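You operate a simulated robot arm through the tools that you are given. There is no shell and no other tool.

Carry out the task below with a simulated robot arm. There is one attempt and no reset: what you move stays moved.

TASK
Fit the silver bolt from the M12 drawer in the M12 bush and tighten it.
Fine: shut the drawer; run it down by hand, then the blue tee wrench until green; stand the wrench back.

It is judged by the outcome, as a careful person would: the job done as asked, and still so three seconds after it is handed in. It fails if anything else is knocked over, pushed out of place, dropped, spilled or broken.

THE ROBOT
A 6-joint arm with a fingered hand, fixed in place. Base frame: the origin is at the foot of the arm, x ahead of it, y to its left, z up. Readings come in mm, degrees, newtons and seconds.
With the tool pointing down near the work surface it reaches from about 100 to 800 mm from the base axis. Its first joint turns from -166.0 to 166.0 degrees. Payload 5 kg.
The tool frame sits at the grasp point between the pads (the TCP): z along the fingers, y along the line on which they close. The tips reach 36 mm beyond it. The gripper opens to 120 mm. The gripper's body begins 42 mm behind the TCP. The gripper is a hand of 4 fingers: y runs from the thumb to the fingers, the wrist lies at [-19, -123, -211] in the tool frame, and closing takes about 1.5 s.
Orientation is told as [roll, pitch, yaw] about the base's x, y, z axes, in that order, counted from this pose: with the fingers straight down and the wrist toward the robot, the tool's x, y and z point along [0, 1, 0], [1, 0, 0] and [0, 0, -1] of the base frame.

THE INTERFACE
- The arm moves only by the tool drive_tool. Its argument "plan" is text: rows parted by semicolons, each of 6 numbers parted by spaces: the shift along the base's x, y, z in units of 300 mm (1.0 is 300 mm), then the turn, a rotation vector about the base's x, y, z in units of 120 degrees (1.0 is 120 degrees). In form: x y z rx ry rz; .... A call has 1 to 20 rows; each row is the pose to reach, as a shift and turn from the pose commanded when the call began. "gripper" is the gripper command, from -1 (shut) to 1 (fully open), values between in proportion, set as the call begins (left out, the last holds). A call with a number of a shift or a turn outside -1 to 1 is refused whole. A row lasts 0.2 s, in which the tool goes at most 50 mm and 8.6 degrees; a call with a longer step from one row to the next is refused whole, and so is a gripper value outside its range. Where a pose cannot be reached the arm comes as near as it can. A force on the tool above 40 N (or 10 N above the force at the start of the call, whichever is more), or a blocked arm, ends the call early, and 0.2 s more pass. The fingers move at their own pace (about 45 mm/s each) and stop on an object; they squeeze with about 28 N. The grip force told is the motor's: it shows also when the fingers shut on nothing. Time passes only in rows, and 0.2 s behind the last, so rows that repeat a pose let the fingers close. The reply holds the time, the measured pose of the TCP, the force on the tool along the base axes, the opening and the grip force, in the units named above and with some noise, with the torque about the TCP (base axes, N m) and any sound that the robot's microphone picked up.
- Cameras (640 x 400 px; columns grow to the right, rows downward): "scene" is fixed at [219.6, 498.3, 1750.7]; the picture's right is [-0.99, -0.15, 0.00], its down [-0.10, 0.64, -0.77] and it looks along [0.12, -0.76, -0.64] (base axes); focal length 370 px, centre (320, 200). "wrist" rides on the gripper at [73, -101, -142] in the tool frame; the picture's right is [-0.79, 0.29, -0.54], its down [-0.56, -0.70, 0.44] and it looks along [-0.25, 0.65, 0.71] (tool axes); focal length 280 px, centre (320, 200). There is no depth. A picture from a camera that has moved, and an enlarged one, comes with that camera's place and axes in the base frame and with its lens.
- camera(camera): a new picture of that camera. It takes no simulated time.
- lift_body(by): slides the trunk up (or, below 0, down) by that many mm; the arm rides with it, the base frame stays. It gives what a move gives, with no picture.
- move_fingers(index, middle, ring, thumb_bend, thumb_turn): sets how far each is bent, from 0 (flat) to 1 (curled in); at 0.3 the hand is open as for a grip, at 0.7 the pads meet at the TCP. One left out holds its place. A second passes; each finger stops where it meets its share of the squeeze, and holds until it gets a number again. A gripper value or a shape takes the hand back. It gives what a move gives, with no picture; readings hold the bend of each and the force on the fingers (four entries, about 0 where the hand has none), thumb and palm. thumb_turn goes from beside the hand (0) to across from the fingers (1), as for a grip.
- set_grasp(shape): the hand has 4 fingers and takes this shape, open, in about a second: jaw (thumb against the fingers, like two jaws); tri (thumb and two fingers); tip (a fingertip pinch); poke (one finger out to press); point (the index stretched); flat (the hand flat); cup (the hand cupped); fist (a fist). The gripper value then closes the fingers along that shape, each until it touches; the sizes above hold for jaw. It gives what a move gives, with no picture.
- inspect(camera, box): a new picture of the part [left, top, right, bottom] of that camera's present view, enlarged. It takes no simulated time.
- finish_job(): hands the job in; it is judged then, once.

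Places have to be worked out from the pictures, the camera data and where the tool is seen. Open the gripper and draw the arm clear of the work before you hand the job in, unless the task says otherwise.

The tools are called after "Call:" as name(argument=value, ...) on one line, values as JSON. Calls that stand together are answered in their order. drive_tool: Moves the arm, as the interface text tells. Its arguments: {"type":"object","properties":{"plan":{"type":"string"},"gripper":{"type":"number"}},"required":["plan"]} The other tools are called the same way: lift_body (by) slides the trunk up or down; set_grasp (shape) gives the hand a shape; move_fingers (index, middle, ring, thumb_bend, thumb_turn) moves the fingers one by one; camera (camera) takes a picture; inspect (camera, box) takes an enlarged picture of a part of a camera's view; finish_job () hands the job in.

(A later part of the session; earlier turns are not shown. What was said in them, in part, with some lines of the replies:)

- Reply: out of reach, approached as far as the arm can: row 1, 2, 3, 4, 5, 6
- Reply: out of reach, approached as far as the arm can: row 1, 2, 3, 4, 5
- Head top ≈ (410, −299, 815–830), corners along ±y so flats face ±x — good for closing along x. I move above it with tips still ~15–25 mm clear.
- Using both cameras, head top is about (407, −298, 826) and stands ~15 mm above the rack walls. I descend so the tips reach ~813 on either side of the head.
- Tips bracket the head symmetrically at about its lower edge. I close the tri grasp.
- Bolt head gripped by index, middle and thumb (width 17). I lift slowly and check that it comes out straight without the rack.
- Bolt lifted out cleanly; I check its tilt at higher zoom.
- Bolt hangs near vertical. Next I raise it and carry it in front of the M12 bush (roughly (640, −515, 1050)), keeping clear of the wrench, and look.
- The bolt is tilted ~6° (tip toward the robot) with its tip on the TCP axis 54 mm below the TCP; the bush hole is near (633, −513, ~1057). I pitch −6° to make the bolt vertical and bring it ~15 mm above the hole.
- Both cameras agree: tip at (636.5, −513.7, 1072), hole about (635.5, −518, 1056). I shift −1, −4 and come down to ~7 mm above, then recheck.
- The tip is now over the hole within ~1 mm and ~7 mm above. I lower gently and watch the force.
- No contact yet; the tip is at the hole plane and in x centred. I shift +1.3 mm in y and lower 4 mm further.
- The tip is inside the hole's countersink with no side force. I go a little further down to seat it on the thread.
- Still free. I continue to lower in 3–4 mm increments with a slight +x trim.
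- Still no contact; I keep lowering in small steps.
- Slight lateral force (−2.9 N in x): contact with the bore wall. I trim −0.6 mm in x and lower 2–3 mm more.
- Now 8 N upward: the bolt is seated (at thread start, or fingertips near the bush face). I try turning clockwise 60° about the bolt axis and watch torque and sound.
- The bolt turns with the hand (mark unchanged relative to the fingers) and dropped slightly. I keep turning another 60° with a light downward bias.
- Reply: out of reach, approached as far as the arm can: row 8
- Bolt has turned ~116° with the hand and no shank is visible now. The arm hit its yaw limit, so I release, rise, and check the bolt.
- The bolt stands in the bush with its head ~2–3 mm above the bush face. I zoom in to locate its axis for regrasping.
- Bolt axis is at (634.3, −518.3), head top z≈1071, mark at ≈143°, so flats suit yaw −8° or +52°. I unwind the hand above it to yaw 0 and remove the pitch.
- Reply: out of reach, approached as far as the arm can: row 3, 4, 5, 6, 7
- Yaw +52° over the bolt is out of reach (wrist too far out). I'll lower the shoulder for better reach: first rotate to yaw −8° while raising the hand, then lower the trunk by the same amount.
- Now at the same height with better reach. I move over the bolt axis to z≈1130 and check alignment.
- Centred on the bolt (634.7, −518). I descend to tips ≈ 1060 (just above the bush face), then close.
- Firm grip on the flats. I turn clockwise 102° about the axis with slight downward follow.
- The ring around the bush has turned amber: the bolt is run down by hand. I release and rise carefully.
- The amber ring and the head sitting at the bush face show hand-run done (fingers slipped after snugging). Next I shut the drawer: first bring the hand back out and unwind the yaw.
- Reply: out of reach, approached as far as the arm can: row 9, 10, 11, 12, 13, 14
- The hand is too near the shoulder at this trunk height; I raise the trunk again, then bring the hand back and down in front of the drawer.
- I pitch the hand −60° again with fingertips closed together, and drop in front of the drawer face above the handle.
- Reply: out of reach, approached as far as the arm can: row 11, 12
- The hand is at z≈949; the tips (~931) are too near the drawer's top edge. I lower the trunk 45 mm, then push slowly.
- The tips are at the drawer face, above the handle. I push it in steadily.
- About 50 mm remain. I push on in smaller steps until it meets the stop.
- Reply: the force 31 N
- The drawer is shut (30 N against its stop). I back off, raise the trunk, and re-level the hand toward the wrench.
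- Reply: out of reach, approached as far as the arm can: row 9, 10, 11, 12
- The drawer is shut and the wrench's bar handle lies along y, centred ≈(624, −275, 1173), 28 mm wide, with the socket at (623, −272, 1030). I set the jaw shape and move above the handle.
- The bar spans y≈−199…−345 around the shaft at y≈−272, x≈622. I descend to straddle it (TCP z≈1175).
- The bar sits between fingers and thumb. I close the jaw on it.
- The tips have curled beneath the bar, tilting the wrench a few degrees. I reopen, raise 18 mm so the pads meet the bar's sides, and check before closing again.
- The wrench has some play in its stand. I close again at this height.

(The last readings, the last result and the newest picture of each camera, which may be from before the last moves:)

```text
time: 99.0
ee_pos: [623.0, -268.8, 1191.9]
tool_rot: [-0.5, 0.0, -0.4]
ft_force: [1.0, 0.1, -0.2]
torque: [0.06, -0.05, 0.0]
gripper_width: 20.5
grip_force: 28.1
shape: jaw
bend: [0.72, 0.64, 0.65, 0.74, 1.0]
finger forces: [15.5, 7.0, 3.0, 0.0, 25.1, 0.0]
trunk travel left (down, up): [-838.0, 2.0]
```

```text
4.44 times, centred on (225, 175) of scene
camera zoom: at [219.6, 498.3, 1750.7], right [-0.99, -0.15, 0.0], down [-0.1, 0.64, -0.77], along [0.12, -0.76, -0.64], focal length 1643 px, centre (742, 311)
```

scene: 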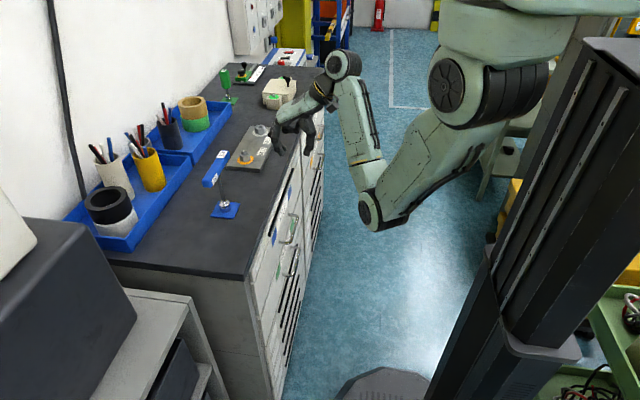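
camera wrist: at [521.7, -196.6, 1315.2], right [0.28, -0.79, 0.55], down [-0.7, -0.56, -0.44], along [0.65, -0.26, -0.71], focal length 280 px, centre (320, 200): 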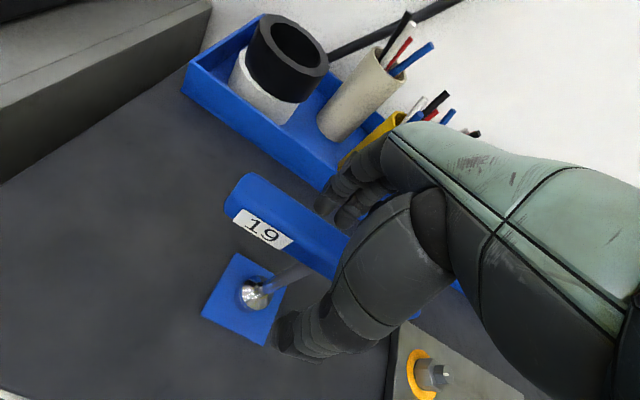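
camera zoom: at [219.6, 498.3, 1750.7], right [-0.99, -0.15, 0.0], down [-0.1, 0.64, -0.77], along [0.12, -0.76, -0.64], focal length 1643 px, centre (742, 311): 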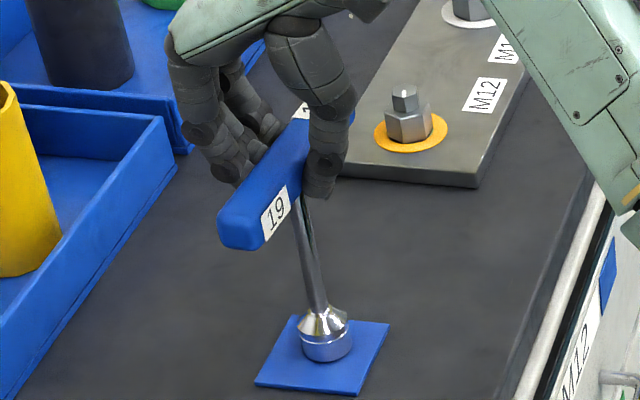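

Good grip on the bar (width 20.5) with the shaft near vertical. I lift slowly.

Call:
drive_tool(plan="0 0 0.02 0 0 0; 0 0 0.05 0 0 0; 0 0 0.09 0 0 0; 0 0 0.14 0 0 0; 0 0 0.2 0 0 0; 0 0 0.27 0 0 0")

Call:
inspect(camera="scene", box=[190, 110, 270, 220])

Call:
camera(camera="wrist")

```text
time: 100.3
ee_pos: [621.7, -271.0, 1274.1]
tool_rot: [-0.5, -0.1, -0.3]
ft_force: [-0.7, 0.3, -3.6]
torque: [0.04, -0.01, -0.01]
gripper_width: 20.0
grip_force: 28.1
shape: jaw
bend: [0.72, 0.64, 0.66, 0.74, 1.0]
finger forces: [15.6, 6.6, 2.9, 0.0, 25.2, 0.0]
trunk travel left (down, up): [-838.0, 2.0]
```

```text
3.64 times, centred on (230, 165) of scene
camera zoom: at [219.6, 498.3, 1750.7], right [-0.99, -0.15, 0.0], down [-0.1, 0.64, -0.77], along [0.12, -0.76, -0.64], focal length 1344 px, centre (647, 327)
```

zoom: 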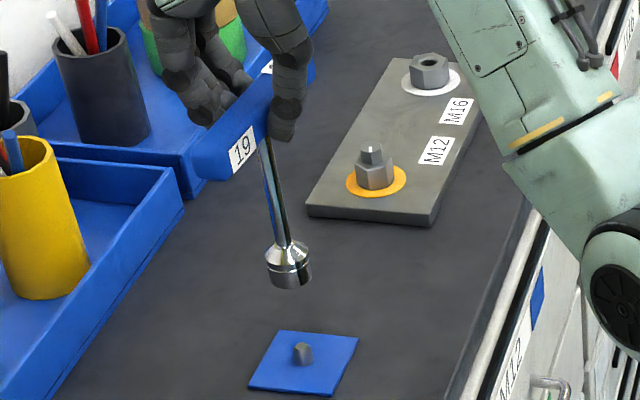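

```text
taken
camera wrist: at [521.0, -197.0, 1416.2], right [0.28, -0.79, 0.55], down [-0.7, -0.56, -0.44], along [0.65, -0.26, -0.71], focal length 280 px, centre (320, 200)
```

wrist: 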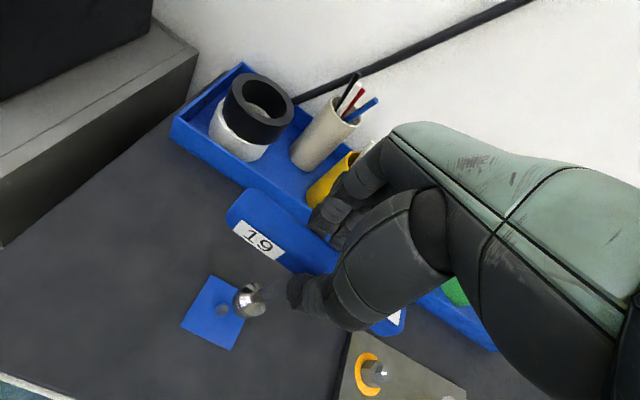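

The wrench is up, and its stand has a small peg at the plate's centre. I carry it across to above the bolt with ~50 mm clearance.

Call:
drive_tool(plan="0 -0.06 0.04 0 0 0; 0.01 -0.18 0.05 0 0 0; 0.02 -0.32 0.05 0 0 0; 0.03 -0.46 0.05 0 0 0; 0.035 -0.6 0.05 0 0 0; 0.04 -0.72 0.05 0 0 0; 0.04 -0.8 0.05 0 0 0; 0.04 -0.81 0.05 0 0 0")

Call:
inspect(camera="scene", box=[205, 80, 285, 180])

Call:
camera(camera="wrist")

```text
time: 102.2
ee_pos: [632.3, -515.3, 1291.4]
tool_rot: [-0.5, 0.0, -0.3]
ft_force: [-1.2, 0.9, -3.0]
torque: [-0.01, -0.03, 0.0]
gripper_width: 20.4
grip_force: 28.0
shape: jaw
bend: [0.72, 0.64, 0.66, 0.74, 1.0]
finger forces: [15.6, 6.5, 3.0, 0.1, 25.2, 0.1]
trunk travel left (down, up): [-838.0, 2.0]
```

```text
4.00 times, centred on (245, 130) of scene
camera zoom: at [219.6, 498.3, 1750.7], right [-0.99, -0.15, 0.0], down [-0.1, 0.64, -0.77], along [0.12, -0.76, -0.64], focal length 1478 px, centre (620, 480)
```

zoom: 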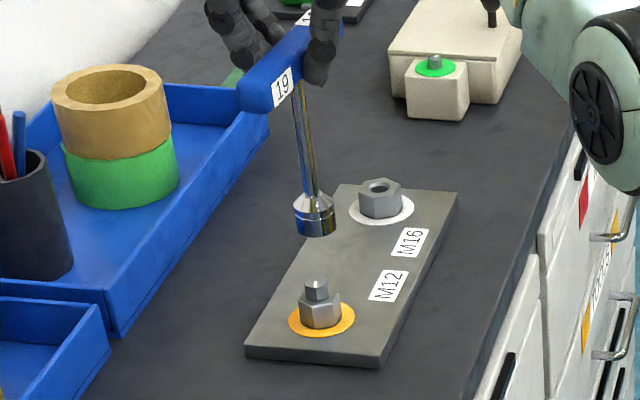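

```text
taken
camera wrist: at [531.3, -441.8, 1432.3], right [0.28, -0.79, 0.55], down [-0.7, -0.56, -0.44], along [0.65, -0.26, -0.71], focal length 280 px, centre (320, 200)
```

wrist: 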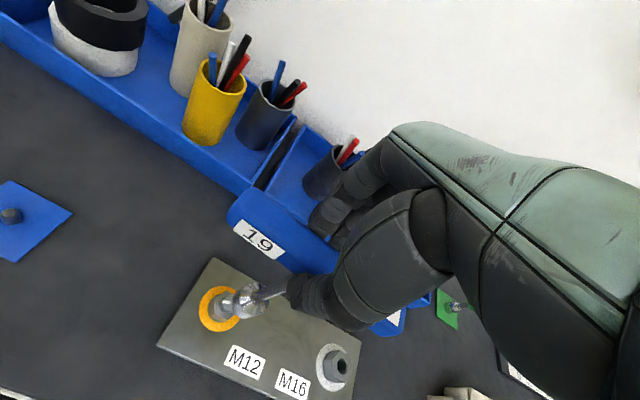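

Call:
inspect(camera="wrist", box=[190, 250, 310, 350])

Call:
inspect(camera="scene", box=[230, 100, 260, 170])

```text
4.00 times, centred on (250, 300) of wrist
camera zoom: at [531.3, -441.8, 1432.3], right [0.28, -0.79, 0.55], down [-0.7, -0.56, -0.44], along [0.65, -0.26, -0.71], focal length 1122 px, centre (600, -200)
```

zoom: 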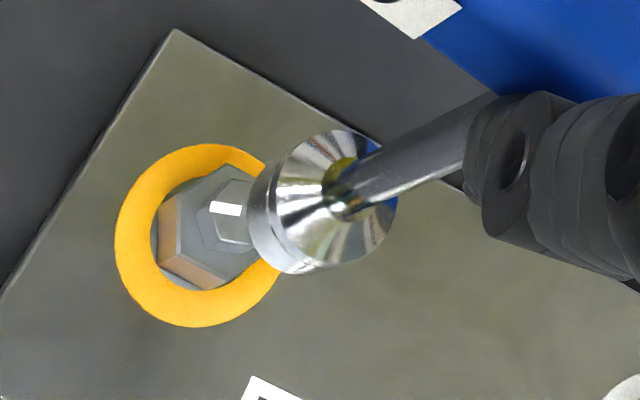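

```text
5.71 times, centred on (245, 135) of scene
camera zoom: at [219.6, 498.3, 1750.7], right [-0.99, -0.15, 0.0], down [-0.1, 0.64, -0.77], along [0.12, -0.76, -0.64], focal length 2112 px, centre (749, 571)
```

zoom: 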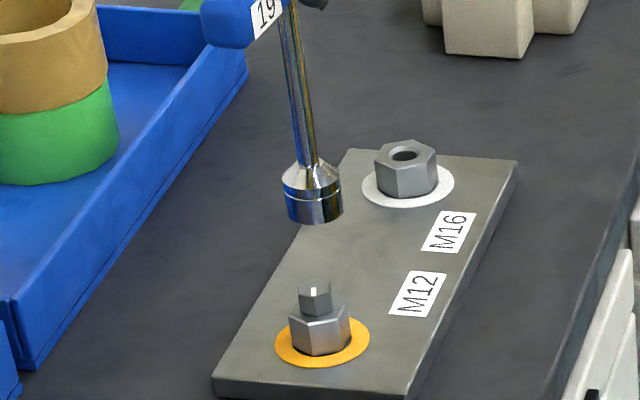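

The wrench hangs nearly plumb. I shift about +8 mm in x, −3 in y and lower the socket to ~8–10 mm above the bolt head for a direct comparison.

Call:
drive_tool(plan="0.013 -0.005 -0.04 0 0 0; 0.027 -0.01 -0.08 0 0 0; 0.027 -0.01 -0.12 0 0 0; 0.027 -0.01 -0.155 0 0 0; 0.027 -0.01 -0.155 0 0 0")

Call:
inspect(camera="wrist", box=[200, 240, 320, 340])

Call:
inspect(camera="scene", box=[230, 120, 265, 170])

```text
time: 103.3
ee_pos: [641.0, -517.9, 1242.2]
tool_rot: [-0.5, 0.0, -0.4]
ft_force: [0.2, 0.2, -1.9]
torque: [0.02, 0.01, -0.01]
gripper_width: 20.2
grip_force: 28.0
shape: jaw
bend: [0.72, 0.64, 0.66, 0.74, 1.0]
finger forces: [15.9, 6.7, 3.0, 0.0, 25.8, 0.1]
trunk travel left (down, up): [-838.0, 2.0]
```

```text
4.00 times, centred on (260, 290) of wrist
camera zoom: at [541.4, -444.3, 1383.4], right [0.28, -0.79, 0.55], down [-0.7, -0.56, -0.44], along [0.65, -0.26, -0.71], focal length 1122 px, centre (560, -160)
```

zoom: 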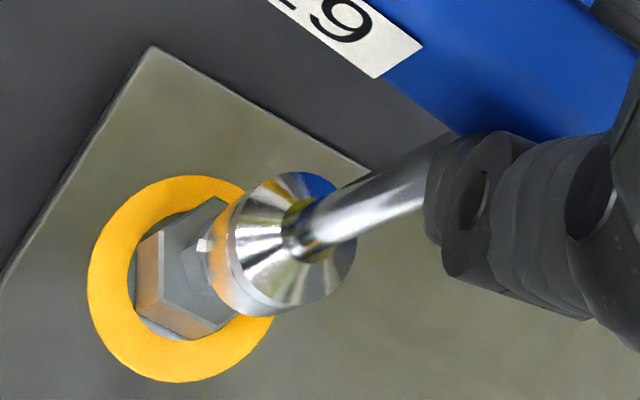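

```text
8.00 times, centred on (248, 145) of scene
camera zoom: at [219.6, 498.3, 1750.7], right [-0.99, -0.15, 0.0], down [-0.1, 0.64, -0.77], along [0.12, -0.76, -0.64], focal length 2957 px, centre (900, 640)
```

zoom: 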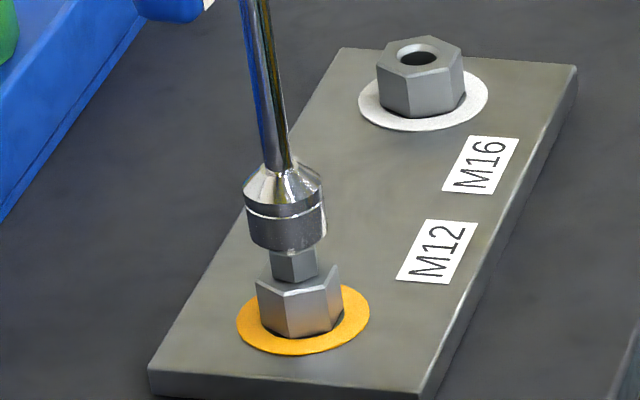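

Call:
inspect(camera="scene", box=[238, 143, 258, 163])

Call:
inspect(camera="wrist", box=[215, 270, 285, 340])

```text
16.00 times, centred on (248, 153) of scene
camera zoom: at [219.6, 498.3, 1750.7], right [-0.99, -0.15, 0.0], down [-0.1, 0.64, -0.77], along [0.12, -0.76, -0.64], focal length 5914 px, centre (1472, 952)
```

zoom: 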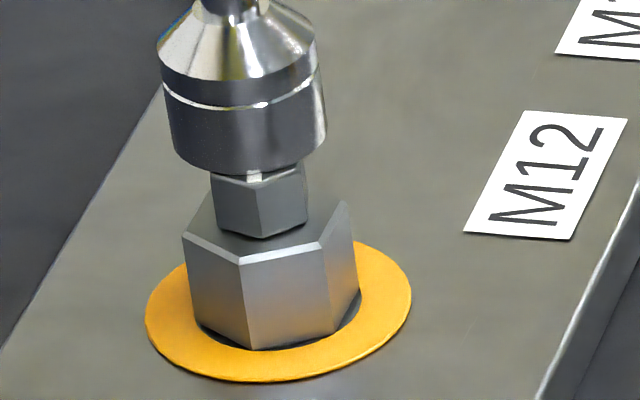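

```text
5.71 times, centred on (250, 305) of wrist
camera zoom: at [541.4, -444.3, 1383.4], right [0.28, -0.79, 0.55], down [-0.7, -0.56, -0.44], along [0.65, -0.26, -0.71], focal length 1602 px, centre (720, -400)
```

zoom: 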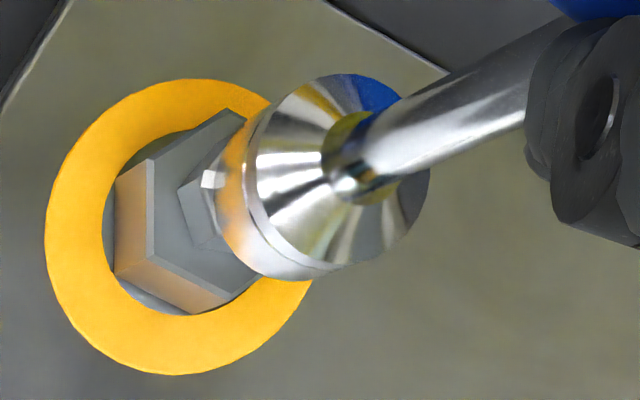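

The cameras best agree on the socket being ~6 mm too far in −y and ~3 mm too far in +x, close to head-top level. I raise 6 mm, shift (−3, +6) and compare again.

Call:
drive_tool(plan="0 0 0.02 0 0 0; -0.01 0.02 0.02 0 0 0; -0.01 0.02 0.02 0 0 0")

Call:
inspect(camera="scene", box=[238, 143, 258, 163])

Call:
inspect(camera="wrist", box=[215, 270, 285, 340])

```text
time: 104.2
ee_pos: [639.3, -511.2, 1248.8]
tool_rot: [-0.5, 0.0, -0.3]
ft_force: [-0.3, -0.2, -3.5]
torque: [0.03, 0.0, 0.01]
gripper_width: 20.5
grip_force: 27.9
shape: jaw
bend: [0.72, 0.64, 0.66, 0.74, 1.0]
finger forces: [15.9, 6.6, 3.1, 0.0, 25.5, 0.1]
trunk travel left (down, up): [-838.0, 2.0]
```

```text
16.00 times, centred on (248, 153) of scene
camera zoom: at [219.6, 498.3, 1750.7], right [-0.99, -0.15, 0.0], down [-0.1, 0.64, -0.77], along [0.12, -0.76, -0.64], focal length 5914 px, centre (1472, 952)
```

zoom: 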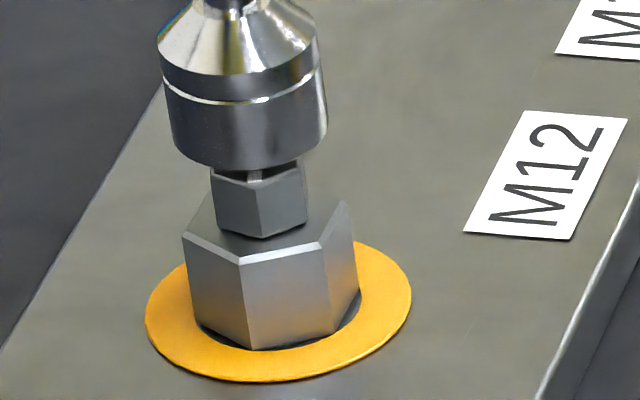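

```text
5.71 times, centred on (250, 305) of wrist
camera zoom: at [538.3, -438.1, 1389.1], right [0.28, -0.79, 0.55], down [-0.7, -0.56, -0.44], along [0.65, -0.26, -0.71], focal length 1602 px, centre (720, -400)
```

zoom: 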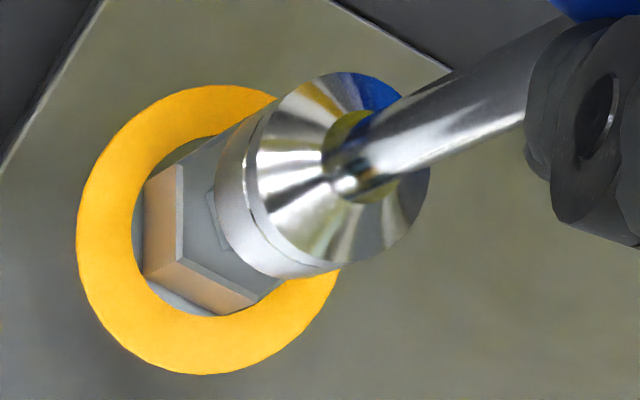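

Now nearly concentric. I trim −1 mm in x and lower gently to find contact or engagement.

Call:
drive_tool(plan="-0.003 -0.001 -0.008 0 0 0; -0.003 -0.001 -0.016 0 0 0; -0.003 -0.001 -0.024 0 0 0; -0.003 -0.001 -0.03 0 0 0; -0.003 -0.001 -0.03 0 0 0")

Call:
inspect(camera="scene", box=[238, 143, 258, 163])

Call:
inspect(camera="wrist", box=[215, 270, 285, 340])

```text
time: 105.3
ee_pos: [637.5, -512.9, 1237.7]
tool_rot: [-0.5, 0.0, -0.3]
ft_force: [0.1, 0.2, -2.2]
torque: [0.06, -0.02, -0.01]
gripper_width: 20.7
grip_force: 28.0
shape: jaw
bend: [0.72, 0.64, 0.66, 0.74, 1.0]
finger forces: [15.9, 6.6, 3.0, 0.0, 25.6, 0.1]
trunk travel left (down, up): [-838.0, 2.0]
```

```text
16.00 times, centred on (248, 153) of scene
camera zoom: at [219.6, 498.3, 1750.7], right [-0.99, -0.15, 0.0], down [-0.1, 0.64, -0.77], along [0.12, -0.76, -0.64], focal length 5914 px, centre (1472, 952)
```

zoom: 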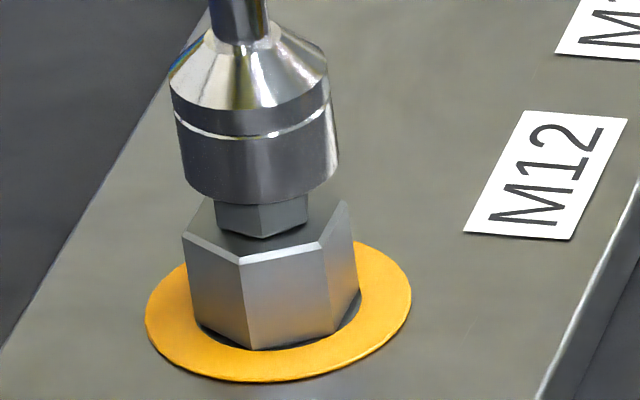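

```text
5.71 times, centred on (250, 305) of wrist
camera zoom: at [536.9, -438.6, 1380.6], right [0.28, -0.79, 0.55], down [-0.7, -0.56, -0.44], along [0.65, -0.26, -0.71], focal length 1602 px, centre (720, -400)
```

zoom: 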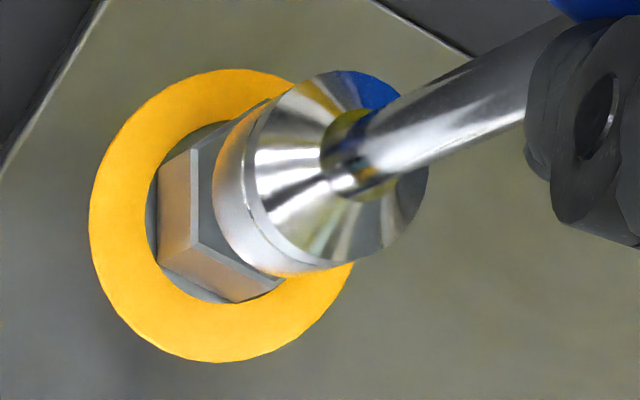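

No contact force, and the socket rim is already below the head's top: it is sliding over the head. I continue lowering gently.

Call:
drive_tool(plan="0 0 -0.006 0 0 0; 0 0 -0.012 0 0 0; 0 0 -0.018 0 0 0; 0 0 -0.018 0 0 0")

Call:
inspect(camera="scene", box=[238, 143, 258, 163])

```text
time: 106.3
ee_pos: [638.3, -509.5, 1233.5]
tool_rot: [-0.5, 0.0, -0.3]
ft_force: [2.3, 3.1, -0.6]
torque: [0.07, -0.11, 0.1]
gripper_width: 20.1
grip_force: 27.9
shape: jaw
bend: [0.72, 0.64, 0.66, 0.74, 1.0]
finger forces: [16.7, 7.7, 3.7, 0.0, 25.6, 0.0]
trunk travel left (down, up): [-838.0, 2.0]
```

```text
16.00 times, centred on (248, 153) of scene
camera zoom: at [219.6, 498.3, 1750.7], right [-0.99, -0.15, 0.0], down [-0.1, 0.64, -0.77], along [0.12, -0.76, -0.64], focal length 5914 px, centre (1472, 952)
```

zoom: 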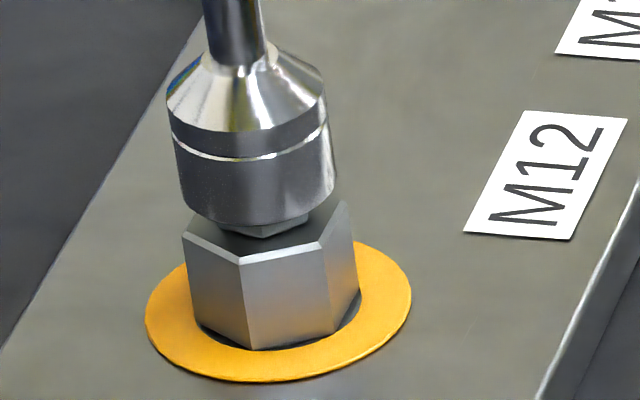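

The socket is on the head. I turn the wrench clockwise 30° about the bolt axis and watch torque and ring colour.

Call:
drive_tool(plan="0.002 -0.0012 0 0 0 -0.0417; 0.0039 -0.0026 0 0 0 -0.0833; 0.0056 -0.0041 0 0 0 -0.125; 0.0072 -0.0057 0 0 0 -0.1667; 0.0087 -0.0075 0 0 0 -0.2083; 0.01 -0.0095 0 0 0 -0.25")

Call:
inspect(camera="scene", box=[215, 90, 275, 170])

Call:
camera(camera="wrist")

```text
time: 107.8
ee_pos: [642.9, -510.1, 1234.6]
tool_rot: [-0.6, 0.1, -30.4]
ft_force: [5.1, 15.1, -1.3]
torque: [0.3, -0.13, 0.62]
gripper_width: 20.2
grip_force: 27.6
shape: jaw
bend: [0.72, 0.62, 0.55, 0.73, 1.0]
finger forces: [10.8, 14.3, 6.1, 0.1, 30.4, 0.0]
trunk travel left (down, up): [-838.0, 2.0]
```

```text
5.00 times, centred on (245, 130) of scene
camera zoom: at [219.6, 498.3, 1750.7], right [-0.99, -0.15, 0.0], down [-0.1, 0.64, -0.77], along [0.12, -0.76, -0.64], focal length 1848 px, centre (695, 550)
```

zoom: 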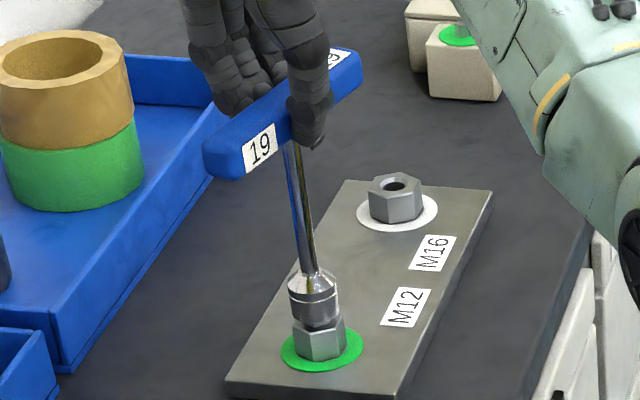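

```text
taken
camera wrist: at [592.0, -396.1, 1375.5], right [-0.15, -0.82, 0.55], down [-0.89, -0.13, -0.44], along [0.43, -0.55, -0.71], focal length 280 px, centre (320, 200)
```

wrist: 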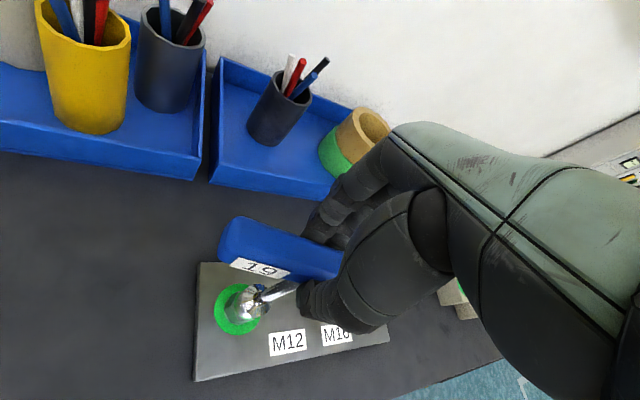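

The ring is green, so I stop tightening. I relax the torque by easing back a few degrees before lifting off.

Call:
drive_tool(plan="-0.0008 0.0011 0 0 0 0.02; -0.0016 0.0023 0 0 0 0.045; -0.0016 0.0023 0 0 0 0.045")

Call:
inspect(camera="scene", box=[215, 90, 275, 170])

```text
time: 108.5
ee_pos: [640.8, -511.1, 1233.4]
tool_rot: [-0.6, 0.1, -24.9]
ft_force: [5.2, 14.9, -3.4]
torque: [0.38, -0.12, 0.33]
gripper_width: 20.2
grip_force: 27.9
shape: jaw
bend: [0.72, 0.63, 0.58, 0.73, 1.0]
finger forces: [14.0, 10.2, 3.7, 0.0, 26.9, 0.0]
trunk travel left (down, up): [-838.0, 2.0]
```

```text
5.00 times, centred on (245, 130) of scene
camera zoom: at [219.6, 498.3, 1750.7], right [-0.99, -0.15, 0.0], down [-0.1, 0.64, -0.77], along [0.12, -0.76, -0.64], focal length 1848 px, centre (695, 550)
```

zoom: 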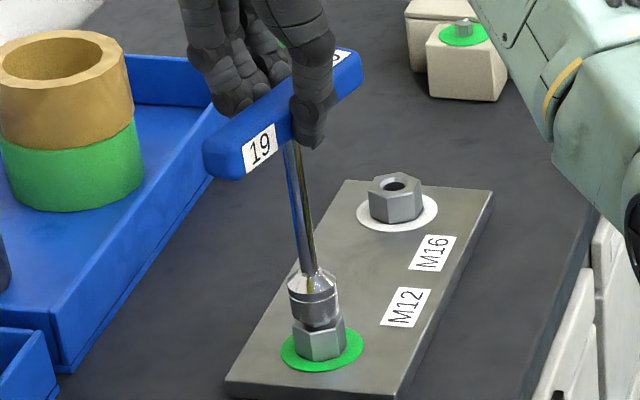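

Still green; 15 N sideways remains. I relieve it with a small +y/+x shift and 3° more back-rotation.

Call:
drive_tool(plan="0.002 0.006 0 0 0 0.015; 0.003 0.01 0 0 0 0.03; 0.003 0.01 0 0 0 0.03")

Call:
inspect(camera="scene", box=[215, 90, 275, 170])

```text
time: 109.3
ee_pos: [641.6, -510.2, 1234.7]
tool_rot: [-0.5, -0.1, -21.4]
ft_force: [0.8, 8.2, -4.3]
torque: [0.25, -0.02, 0.19]
gripper_width: 20.2
grip_force: 28.3
shape: jaw
bend: [0.72, 0.63, 0.6, 0.74, 1.0]
finger forces: [14.1, 8.5, 3.3, 0.0, 26.3, 0.1]
trunk travel left (down, up): [-838.0, 2.0]
```

```text
5.00 times, centred on (245, 130) of scene
camera zoom: at [219.6, 498.3, 1750.7], right [-0.99, -0.15, 0.0], down [-0.1, 0.64, -0.77], along [0.12, -0.76, -0.64], focal length 1848 px, centre (695, 550)
```

zoom: 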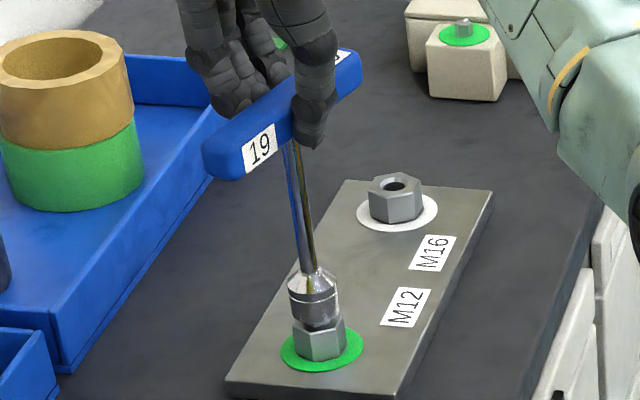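

Torque is dropping and it stays green. One more small relief, then I lift straight up.

Call:
drive_tool(plan="0 0.007 0 0 0 0.015; 0 0.007 0 0 0 0.015; 0 0.007 0.015 0 0 0.015; 0 0.007 0.035 0 0 0.015; 0 0.007 0.06 0 0 0.015; 0 0.007 0.09 0 0 0.015; 0 0.007 0.13 0 0 0.015; 0 0.007 0.17 0 0 0.015")

Call:
inspect(camera="scene", box=[205, 80, 285, 180])

Call:
camera(camera="wrist")

```text
time: 111.2
ee_pos: [640.5, -509.8, 1286.2]
tool_rot: [-0.5, 0.0, -19.4]
ft_force: [0.1, -0.3, -3.5]
torque: [0.03, 0.01, 0.01]
gripper_width: 20.1
grip_force: 28.3
shape: jaw
bend: [0.72, 0.64, 0.65, 0.74, 1.0]
finger forces: [16.6, 6.5, 3.0, 0.0, 25.8, 0.0]
trunk travel left (down, up): [-838.0, 2.0]
```

```text
4.00 times, centred on (245, 130) of scene
camera zoom: at [219.6, 498.3, 1750.7], right [-0.99, -0.15, 0.0], down [-0.1, 0.64, -0.77], along [0.12, -0.76, -0.64], focal length 1478 px, centre (620, 480)
```

zoom: 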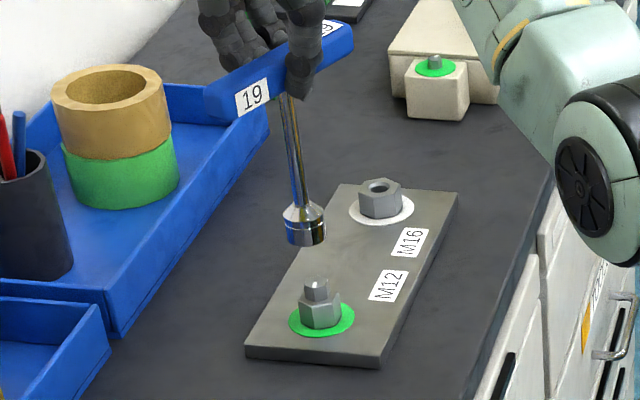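

```text
taken
camera wrist: at [570.6, -407.7, 1426.5], right [0.01, -0.84, 0.55], down [-0.85, -0.3, -0.44], along [0.53, -0.46, -0.71], focal length 280 px, centre (320, 200)
```

wrist: 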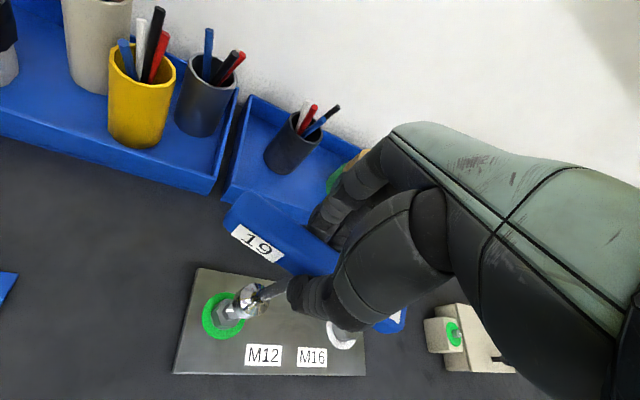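

The bolt stays green and the wrench is free. I carry it back above its stand, turning back to yaw 0.

Call:
drive_tool(plan="0 0.02 0.02 0 0 0.02; -0.01 0.1 0.02 0 0 0.06; -0.02 0.24 0.02 0 0 0.1; -0.03 0.38 0.02 0 0 0.13; -0.04 0.52 0.02 0 0 0.15; -0.05 0.66 0.02 0 0 0.16; -0.062 0.77 0.02 0 0 0.16; -0.062 0.799 0.02 0 0 0.16; -0.062 0.799 0.02 0 0 0.16")

Call:
inspect(camera="scene", box=[185, 120, 265, 220])

Call:
inspect(camera="wrist", box=[160, 230, 320, 360])

```text
time: 113.2
ee_pos: [623.1, -272.4, 1293.3]
tool_rot: [-0.6, 0.1, -0.4]
ft_force: [-0.2, -0.9, -3.0]
torque: [-0.01, -0.03, 0.0]
gripper_width: 19.6
grip_force: 28.0
shape: jaw
bend: [0.72, 0.64, 0.65, 0.74, 1.0]
finger forces: [16.4, 6.2, 3.0, 0.0, 25.6, 0.0]
trunk travel left (down, up): [-838.0, 2.0]
```

```text
4.00 times, centred on (225, 170) of scene
camera zoom: at [219.6, 498.3, 1750.7], right [-0.99, -0.15, 0.0], down [-0.1, 0.64, -0.77], along [0.12, -0.76, -0.64], focal length 1478 px, centre (700, 320)
```

zoom: 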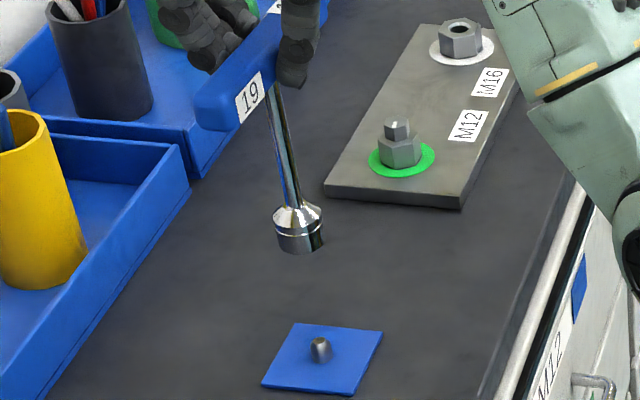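

```text
3.08 times, centred on (240, 295) of wrist
camera zoom: at [522.7, -198.4, 1435.4], right [0.28, -0.79, 0.55], down [-0.7, -0.56, -0.44], along [0.65, -0.26, -0.71], focal length 863 px, centre (566, -92)
```

zoom: 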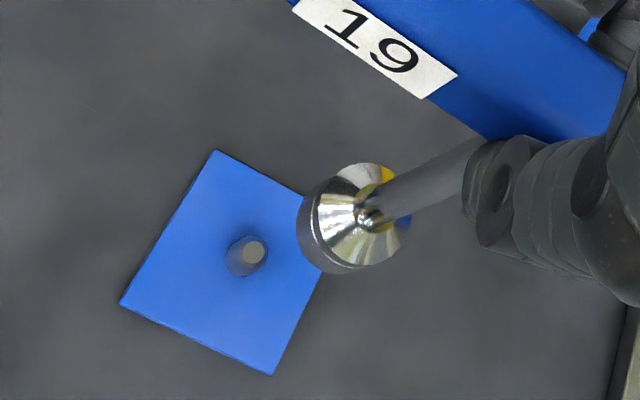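

The peg is at about (621, −272); the socket hangs at TCP+(−4, −8). I shift +8 mm in y, +1 in x, lower to just above the peg, and compare.

Call:
drive_tool(plan="0.003 0.014 -0.05 0 0 0; 0.003 0.027 -0.1 0 0 0; 0.003 0.027 -0.16 0 0 0; 0.003 0.027 -0.22 0 0 0; 0.003 0.027 -0.22 0 0 0")

Call:
inspect(camera="scene", box=[205, 175, 245, 220])

Call:
inspect(camera="wrist", box=[180, 240, 300, 350])

```text
time: 114.3
ee_pos: [624.3, -261.7, 1226.4]
tool_rot: [-0.5, 0.0, -0.3]
ft_force: [0.4, 0.1, -2.9]
torque: [0.04, 0.01, 0.01]
gripper_width: 20.0
grip_force: 28.5
shape: jaw
bend: [0.72, 0.64, 0.65, 0.74, 1.0]
finger forces: [16.5, 6.3, 3.0, 0.0, 25.5, 0.0]
trunk travel left (down, up): [-838.0, 2.0]
```

```text
8.89 times, centred on (225, 198) of scene
camera zoom: at [219.6, 498.3, 1750.7], right [-0.99, -0.15, 0.0], down [-0.1, 0.64, -0.77], along [0.12, -0.76, -0.64], focal length 3286 px, centre (1164, 222)
```

zoom: 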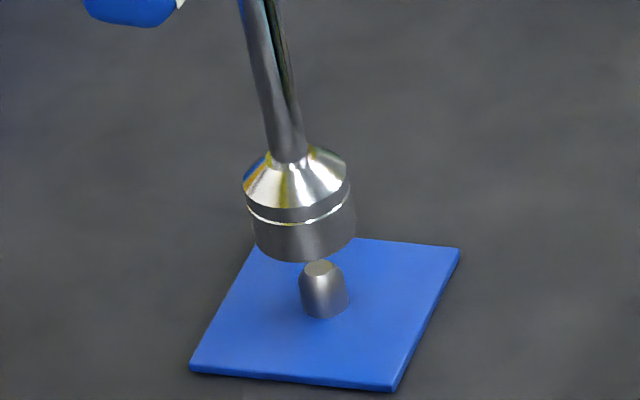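

```text
3.64 times, centred on (240, 295) of wrist
camera zoom: at [522.5, -188.2, 1367.6], right [0.28, -0.79, 0.55], down [-0.7, -0.56, -0.44], along [0.65, -0.26, -0.71], focal length 1020 px, centre (611, -146)
```

zoom: 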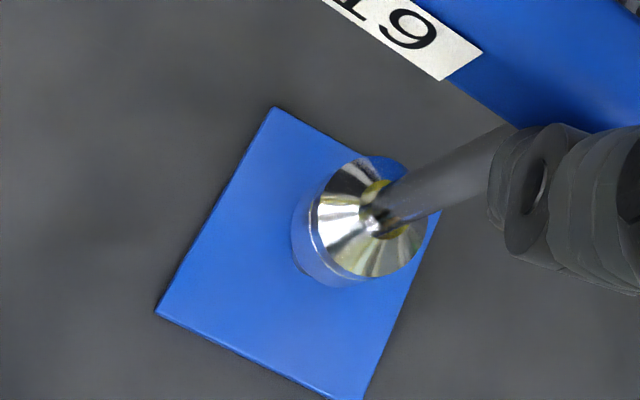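

Close: about −2.3 mm in y and −0.6 in x to correct, ~16 mm above. I correct and lower 11 mm.

Call:
drive_tool(plan="-0.002 -0.008 0 0 0 0; -0.002 -0.008 -0.02 0 0 0; -0.002 -0.008 -0.036 0 0 0; -0.002 -0.008 -0.036 0 0 0")

Call:
inspect(camera="scene", box=[205, 175, 245, 220])

Call:
inspect(camera="wrist", box=[180, 240, 300, 350])

```text
time: 115.3
ee_pos: [622.4, -263.1, 1215.2]
tool_rot: [-0.4, 0.0, -0.3]
ft_force: [0.1, 0.2, -3.1]
torque: [0.0, -0.01, -0.02]
gripper_width: 19.8
grip_force: 28.0
shape: jaw
bend: [0.72, 0.64, 0.65, 0.74, 1.0]
finger forces: [16.3, 6.2, 2.9, 0.0, 25.5, 0.0]
trunk travel left (down, up): [-838.0, 2.0]
```

```text
8.89 times, centred on (225, 198) of scene
camera zoom: at [219.6, 498.3, 1750.7], right [-0.99, -0.15, 0.0], down [-0.1, 0.64, -0.77], along [0.12, -0.76, -0.64], focal length 3286 px, centre (1164, 222)
```

zoom: 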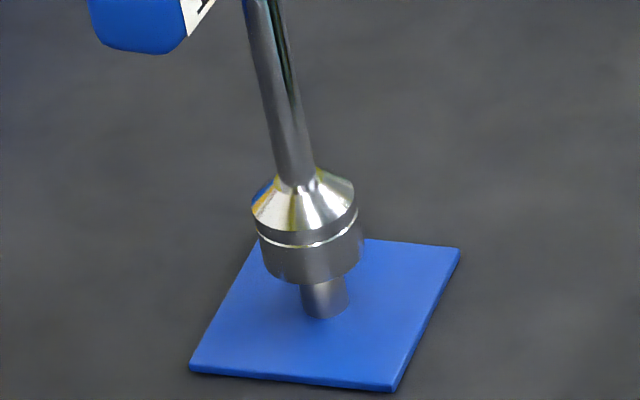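

```text
3.64 times, centred on (240, 295) of wrist
camera zoom: at [522.4, -190.3, 1356.5], right [0.28, -0.79, 0.55], down [-0.7, -0.56, -0.44], along [0.65, -0.26, -0.71], focal length 1020 px, centre (611, -146)
```

zoom: 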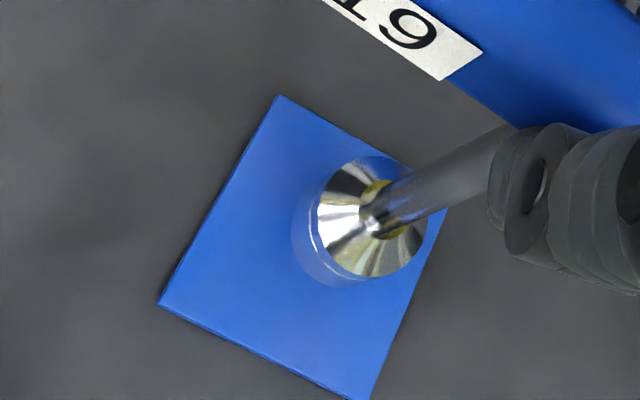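

Aligned over the peg, ~5 mm above. I lower slowly onto it.

Call:
drive_tool(plan="-0.002 0 -0.012 0 0 0; -0.002 0 -0.024 0 0 0; -0.002 0 -0.036 0 0 0; -0.002 0 -0.048 0 0 0; -0.002 0 -0.048 0 0 0")

Call:
inspect(camera="scene", box=[205, 175, 245, 220])

Call:
inspect(camera="wrist", box=[180, 240, 300, 350])

```text
time: 116.5
ee_pos: [622.7, -263.3, 1198.4]
tool_rot: [-0.5, 0.0, -0.3]
ft_force: [0.2, 0.0, -3.3]
torque: [0.04, -0.02, -0.06]
gripper_width: 19.9
grip_force: 28.0
shape: jaw
bend: [0.72, 0.64, 0.65, 0.74, 1.0]
finger forces: [16.5, 6.3, 3.1, 0.1, 25.6, 0.0]
trunk travel left (down, up): [-838.0, 2.0]
```

```text
8.89 times, centred on (225, 198) of scene
camera zoom: at [219.6, 498.3, 1750.7], right [-0.99, -0.15, 0.0], down [-0.1, 0.64, -0.77], along [0.12, -0.76, -0.64], focal length 3286 px, centre (1164, 222)
```

zoom: 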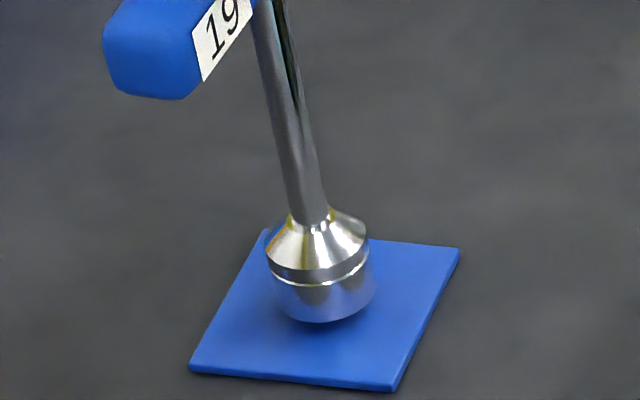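

```text
3.64 times, centred on (240, 295) of wrist
camera zoom: at [521.1, -190.1, 1340.4], right [0.28, -0.79, 0.55], down [-0.7, -0.56, -0.44], along [0.65, -0.26, -0.71], focal length 1020 px, centre (611, -146)
```

zoom: 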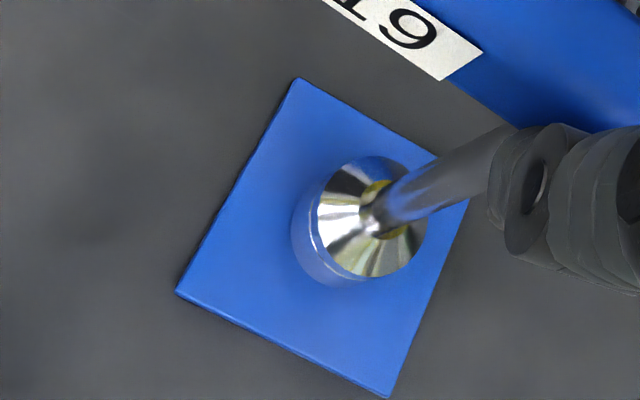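

The socket is over the peg, nearly at the plate. I lower in 1 mm steps until it takes the weight.

Call:
drive_tool(plan="0 0 -0.004 0 0 0; 0 0 -0.008 0 0 0; 0 0 -0.012 0 0 0; 0 0 -0.012 0 0 0")

Call:
inspect(camera="scene", box=[190, 130, 260, 220])

```text
time: 117.5
ee_pos: [621.3, -261.6, 1195.4]
tool_rot: [-0.6, 0.0, -0.3]
ft_force: [0.6, -0.7, -3.0]
torque: [0.01, -0.02, -0.02]
gripper_width: 19.6
grip_force: 27.7
shape: jaw
bend: [0.72, 0.64, 0.65, 0.74, 1.0]
finger forces: [16.4, 6.2, 2.9, 0.0, 25.6, 0.0]
trunk travel left (down, up): [-838.0, 2.0]
```

```text
4.44 times, centred on (225, 175) of scene
camera zoom: at [219.6, 498.3, 1750.7], right [-0.99, -0.15, 0.0], down [-0.1, 0.64, -0.77], along [0.12, -0.76, -0.64], focal length 1643 px, centre (742, 311)
```

zoom: 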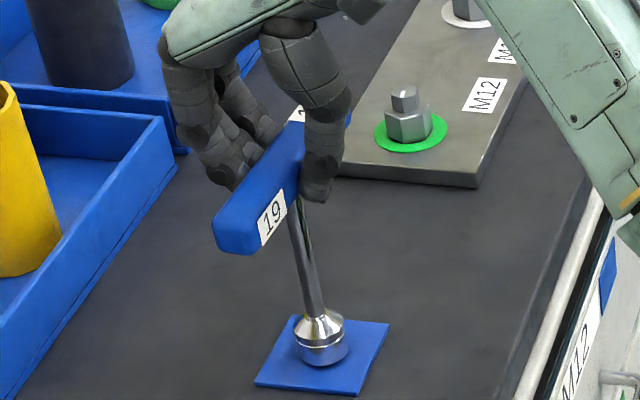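

Not yet bearing. I continue down in 1 mm steps.

Call:
drive_tool(plan="0 -0.002 -0.004 0 0 0; 0 -0.003 -0.008 0 0 0; 0 -0.004 -0.012 0 0 0; 0 -0.004 -0.012 0 0 0")

Call:
inspect(camera="scene", box=[205, 175, 245, 220])

```text
time: 118.5
ee_pos: [621.1, -263.4, 1192.7]
tool_rot: [-0.5, 0.0, -0.3]
ft_force: [0.6, -0.5, -0.4]
torque: [-0.01, -0.02, -0.01]
gripper_width: 20.1
grip_force: 27.7
shape: jaw
bend: [0.72, 0.64, 0.65, 0.74, 1.0]
finger forces: [16.7, 6.3, 3.0, 0.0, 25.9, 0.1]
trunk travel left (down, up): [-838.0, 2.0]
```

```text
8.89 times, centred on (225, 198) of scene
camera zoom: at [219.6, 498.3, 1750.7], right [-0.99, -0.15, 0.0], down [-0.1, 0.64, -0.77], along [0.12, -0.76, -0.64], focal length 3286 px, centre (1164, 222)
```

zoom: 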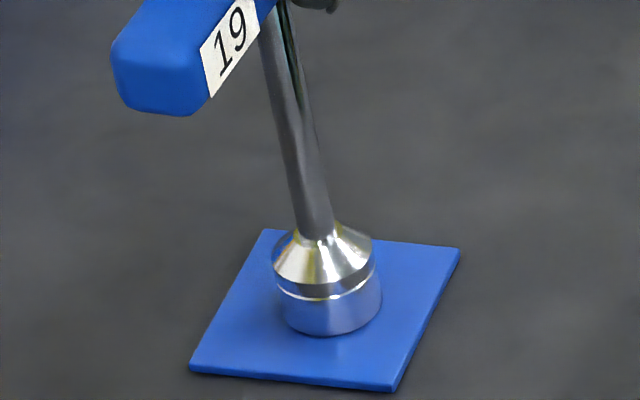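

The stand now takes the weight. I lower 1 mm more, then open the hand slowly and watch that the wrench stays upright.

Call:
drive_tool(plan="0 0 -0.003 0 0 0; 0 0 -0.004 0 0 0")

Call:
drive_tool(plan="0 0 0 0 0 0; 0 0 0 0 0 0; 0 0 0 0 0 0; 0 0 0 0 0 0; 0 0 0 0 0 0; 0 0 0 0 0 0", gripper=0.3)

Call:
inspect(camera="scene", box=[190, 130, 260, 220])

Call:
camera(camera="wrist")

```text
time: 119.2
ee_pos: [620.8, -262.6, 1191.6]
tool_rot: [-0.5, 0.0, -0.3]
ft_force: [1.0, 0.3, 5.7]
torque: [-0.01, 0.02, 0.01]
gripper_width: 20.2
grip_force: 28.7
shape: jaw
bend: [0.72, 0.64, 0.65, 0.74, 1.0]
finger forces: [17.2, 7.1, 3.4, 0.1, 27.0, 0.0]
trunk travel left (down, up): [-838.0, 2.0]
```

```text
time: 120.5
ee_pos: [621.7, -263.3, 1191.4]
tool_rot: [-0.5, -0.1, -0.3]
ft_force: [0.4, 0.3, 0.7]
torque: [0.03, -0.01, 0.03]
gripper_width: 77.4
grip_force: 0.1
shape: jaw
bend: [0.28, 0.39, 0.36, 0.63, 1.0]
finger forces: [0.1, 0.1, 0.1, 0.0, 0.0, 0.0]
trunk travel left (down, up): [-838.0, 2.0]
```

```text
4.44 times, centred on (225, 175) of scene
camera zoom: at [219.6, 498.3, 1750.7], right [-0.99, -0.15, 0.0], down [-0.1, 0.64, -0.77], along [0.12, -0.76, -0.64], focal length 1643 px, centre (742, 311)
```

zoom: 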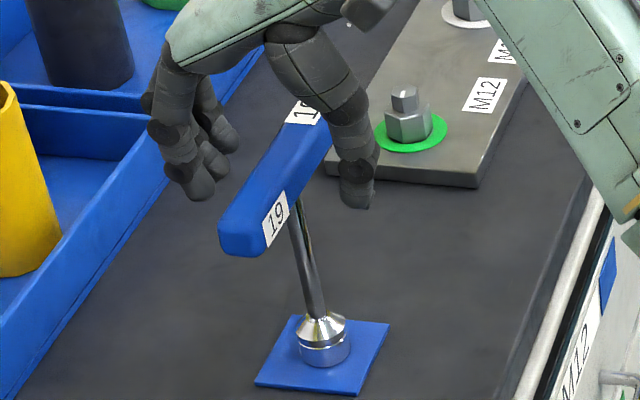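

```text
taken
camera wrist: at [520.4, -190.5, 1332.4], right [0.28, -0.79, 0.55], down [-0.7, -0.56, -0.44], along [0.65, -0.26, -0.71], focal length 280 px, centre (320, 200)
```

wrist: 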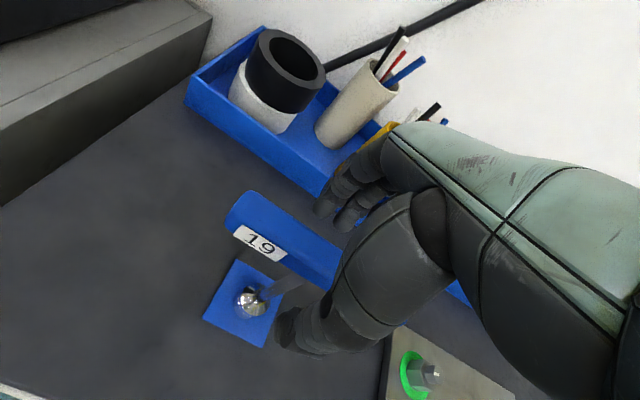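

The wrench stands upright on its peg. I raise the hand straight up and then draw back toward the robot.

Call:
drive_tool(plan="0 0 0.05 0 0 0; 0 0 0.12 0 0 0; 0 0 0.22 0 0 0; 0 0 0.28 0 0 0; -0.1 -0.06 0.28 0 0 0; -0.22 -0.12 0.28 0 0 0; -0.35 -0.2 0.26 0 0 0; -0.48 -0.28 0.22 0 0 0; -0.6 -0.34 0.16 0 0 0; -0.7 -0.38 0.1 0 0 0")

Call:
camera(camera="scene")

Call:
camera(camera="wrist")

Call:
inspect(camera="scene", box=[190, 120, 310, 260])

```text
time: 122.8
ee_pos: [412.7, -378.9, 1225.9]
tool_rot: [-0.5, -0.1, -0.3]
ft_force: [-0.1, 0.0, 0.1]
torque: [0.01, -0.05, -0.01]
gripper_width: 77.6
grip_force: 0.0
shape: jaw
bend: [0.28, 0.39, 0.36, 0.63, 1.0]
finger forces: [0.0, 0.0, 0.0, 0.0, 0.1, 0.1]
trunk travel left (down, up): [-838.0, 2.0]
```

```text
taken
```

scene: 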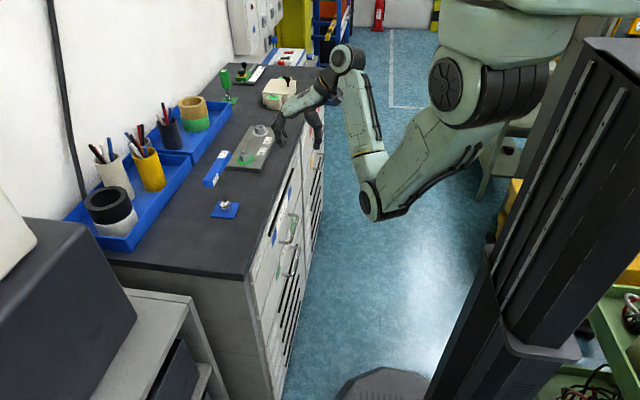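

```text
taken
camera wrist: at [311.3, -304.7, 1366.0], right [0.28, -0.79, 0.55], down [-0.7, -0.56, -0.44], along [0.65, -0.26, -0.71], focal length 280 px, centre (320, 200)
```

wrist: 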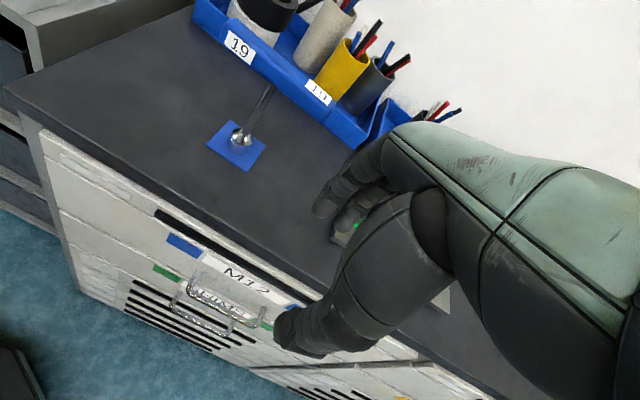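

```text
2.86 times, centred on (250, 190) of scene
camera zoom: at [219.6, 498.3, 1750.7], right [-0.99, -0.15, 0.0], down [-0.1, 0.64, -0.77], along [0.12, -0.76, -0.64], focal length 1056 px, centre (520, 229)
```

zoom: 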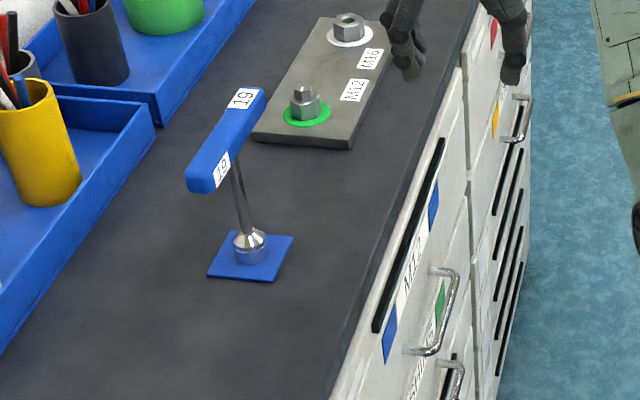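

I verify that the drawer is fully shut by the same view as at the start, and the bolt close up.

Call:
inspect(camera="scene", box=[220, 140, 380, 300])

Call:
inspect(camera="scene", box=[233, 140, 263, 170])

Call:
inspect(camera="wrist", box=[40, 180, 360, 360])

```text
2.50 times, centred on (300, 220) of scene
camera zoom: at [219.6, 498.3, 1750.7], right [-0.99, -0.15, 0.0], down [-0.1, 0.64, -0.77], along [0.12, -0.76, -0.64], focal length 924 px, centre (370, 150)
```

zoom: 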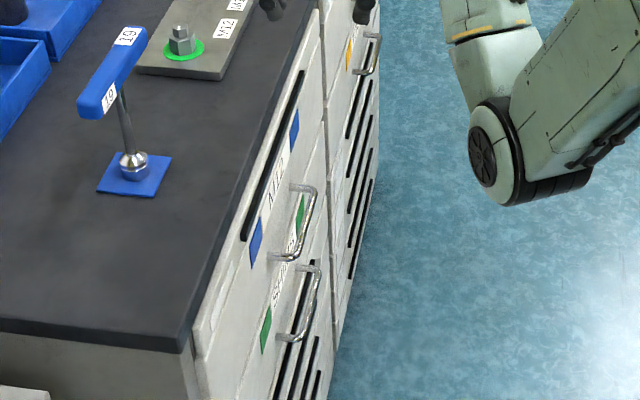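

```text
13.33 times, centred on (248, 155) of scene
camera zoom: at [219.6, 498.3, 1750.7], right [-0.99, -0.15, 0.0], down [-0.1, 0.64, -0.77], along [0.12, -0.76, -0.64], focal length 4928 px, centre (1280, 800)
```

zoom: 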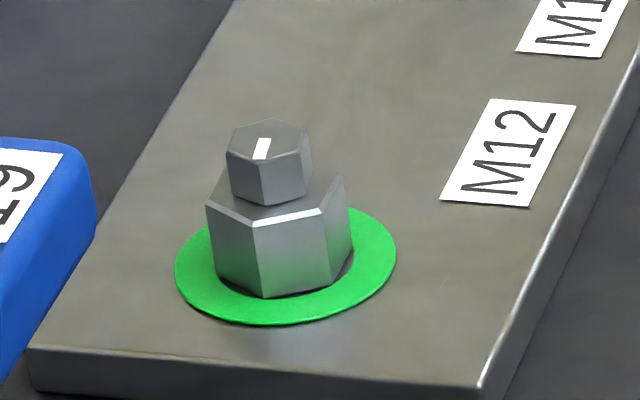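

```text
2.00 times, centred on (200, 270) of wrist
camera zoom: at [311.3, -304.7, 1366.0], right [0.28, -0.79, 0.55], down [-0.7, -0.56, -0.44], along [0.65, -0.26, -0.71], focal length 561 px, centre (560, 60)
```

zoom: 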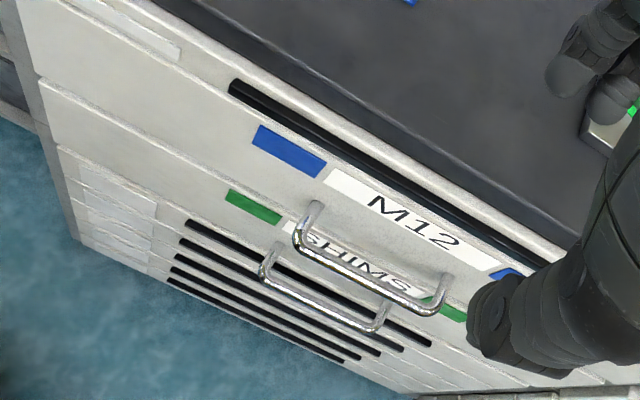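

The drawer view matches the start (fully shut), the ring is green with the bolt seated, and the wrench stands on its peg. The hand is open and clear of the work, so I hand in the job.

Call:
finish_job()

```text
The job is handed in.
```

The silver bolt from the M12 drawer is fitted in the M12 bush and tightened, and the ring around the bush shows green. I've handed the job in.

- **Hand run:** I ran the bolt down by hand until the fingers slipped and the ring went amber.
- **Wrench:** It went green within one 30° turn of the blue tee wrench. I stopped there and eased off the torque before lifting the wrench away.
- **Drawer:** The M12 drawer is shut against its stop and looks the same as at the start. The black bolt stayed in the rack inside. I shut the drawer after the hand run rather than before it, because I was holding the bolt.
- **Wrench stand:** The blue tee wrench is upright on its peg, and the hand is open and clear of the bench.

I saw nothing else moved or knocked over in the final pictures.
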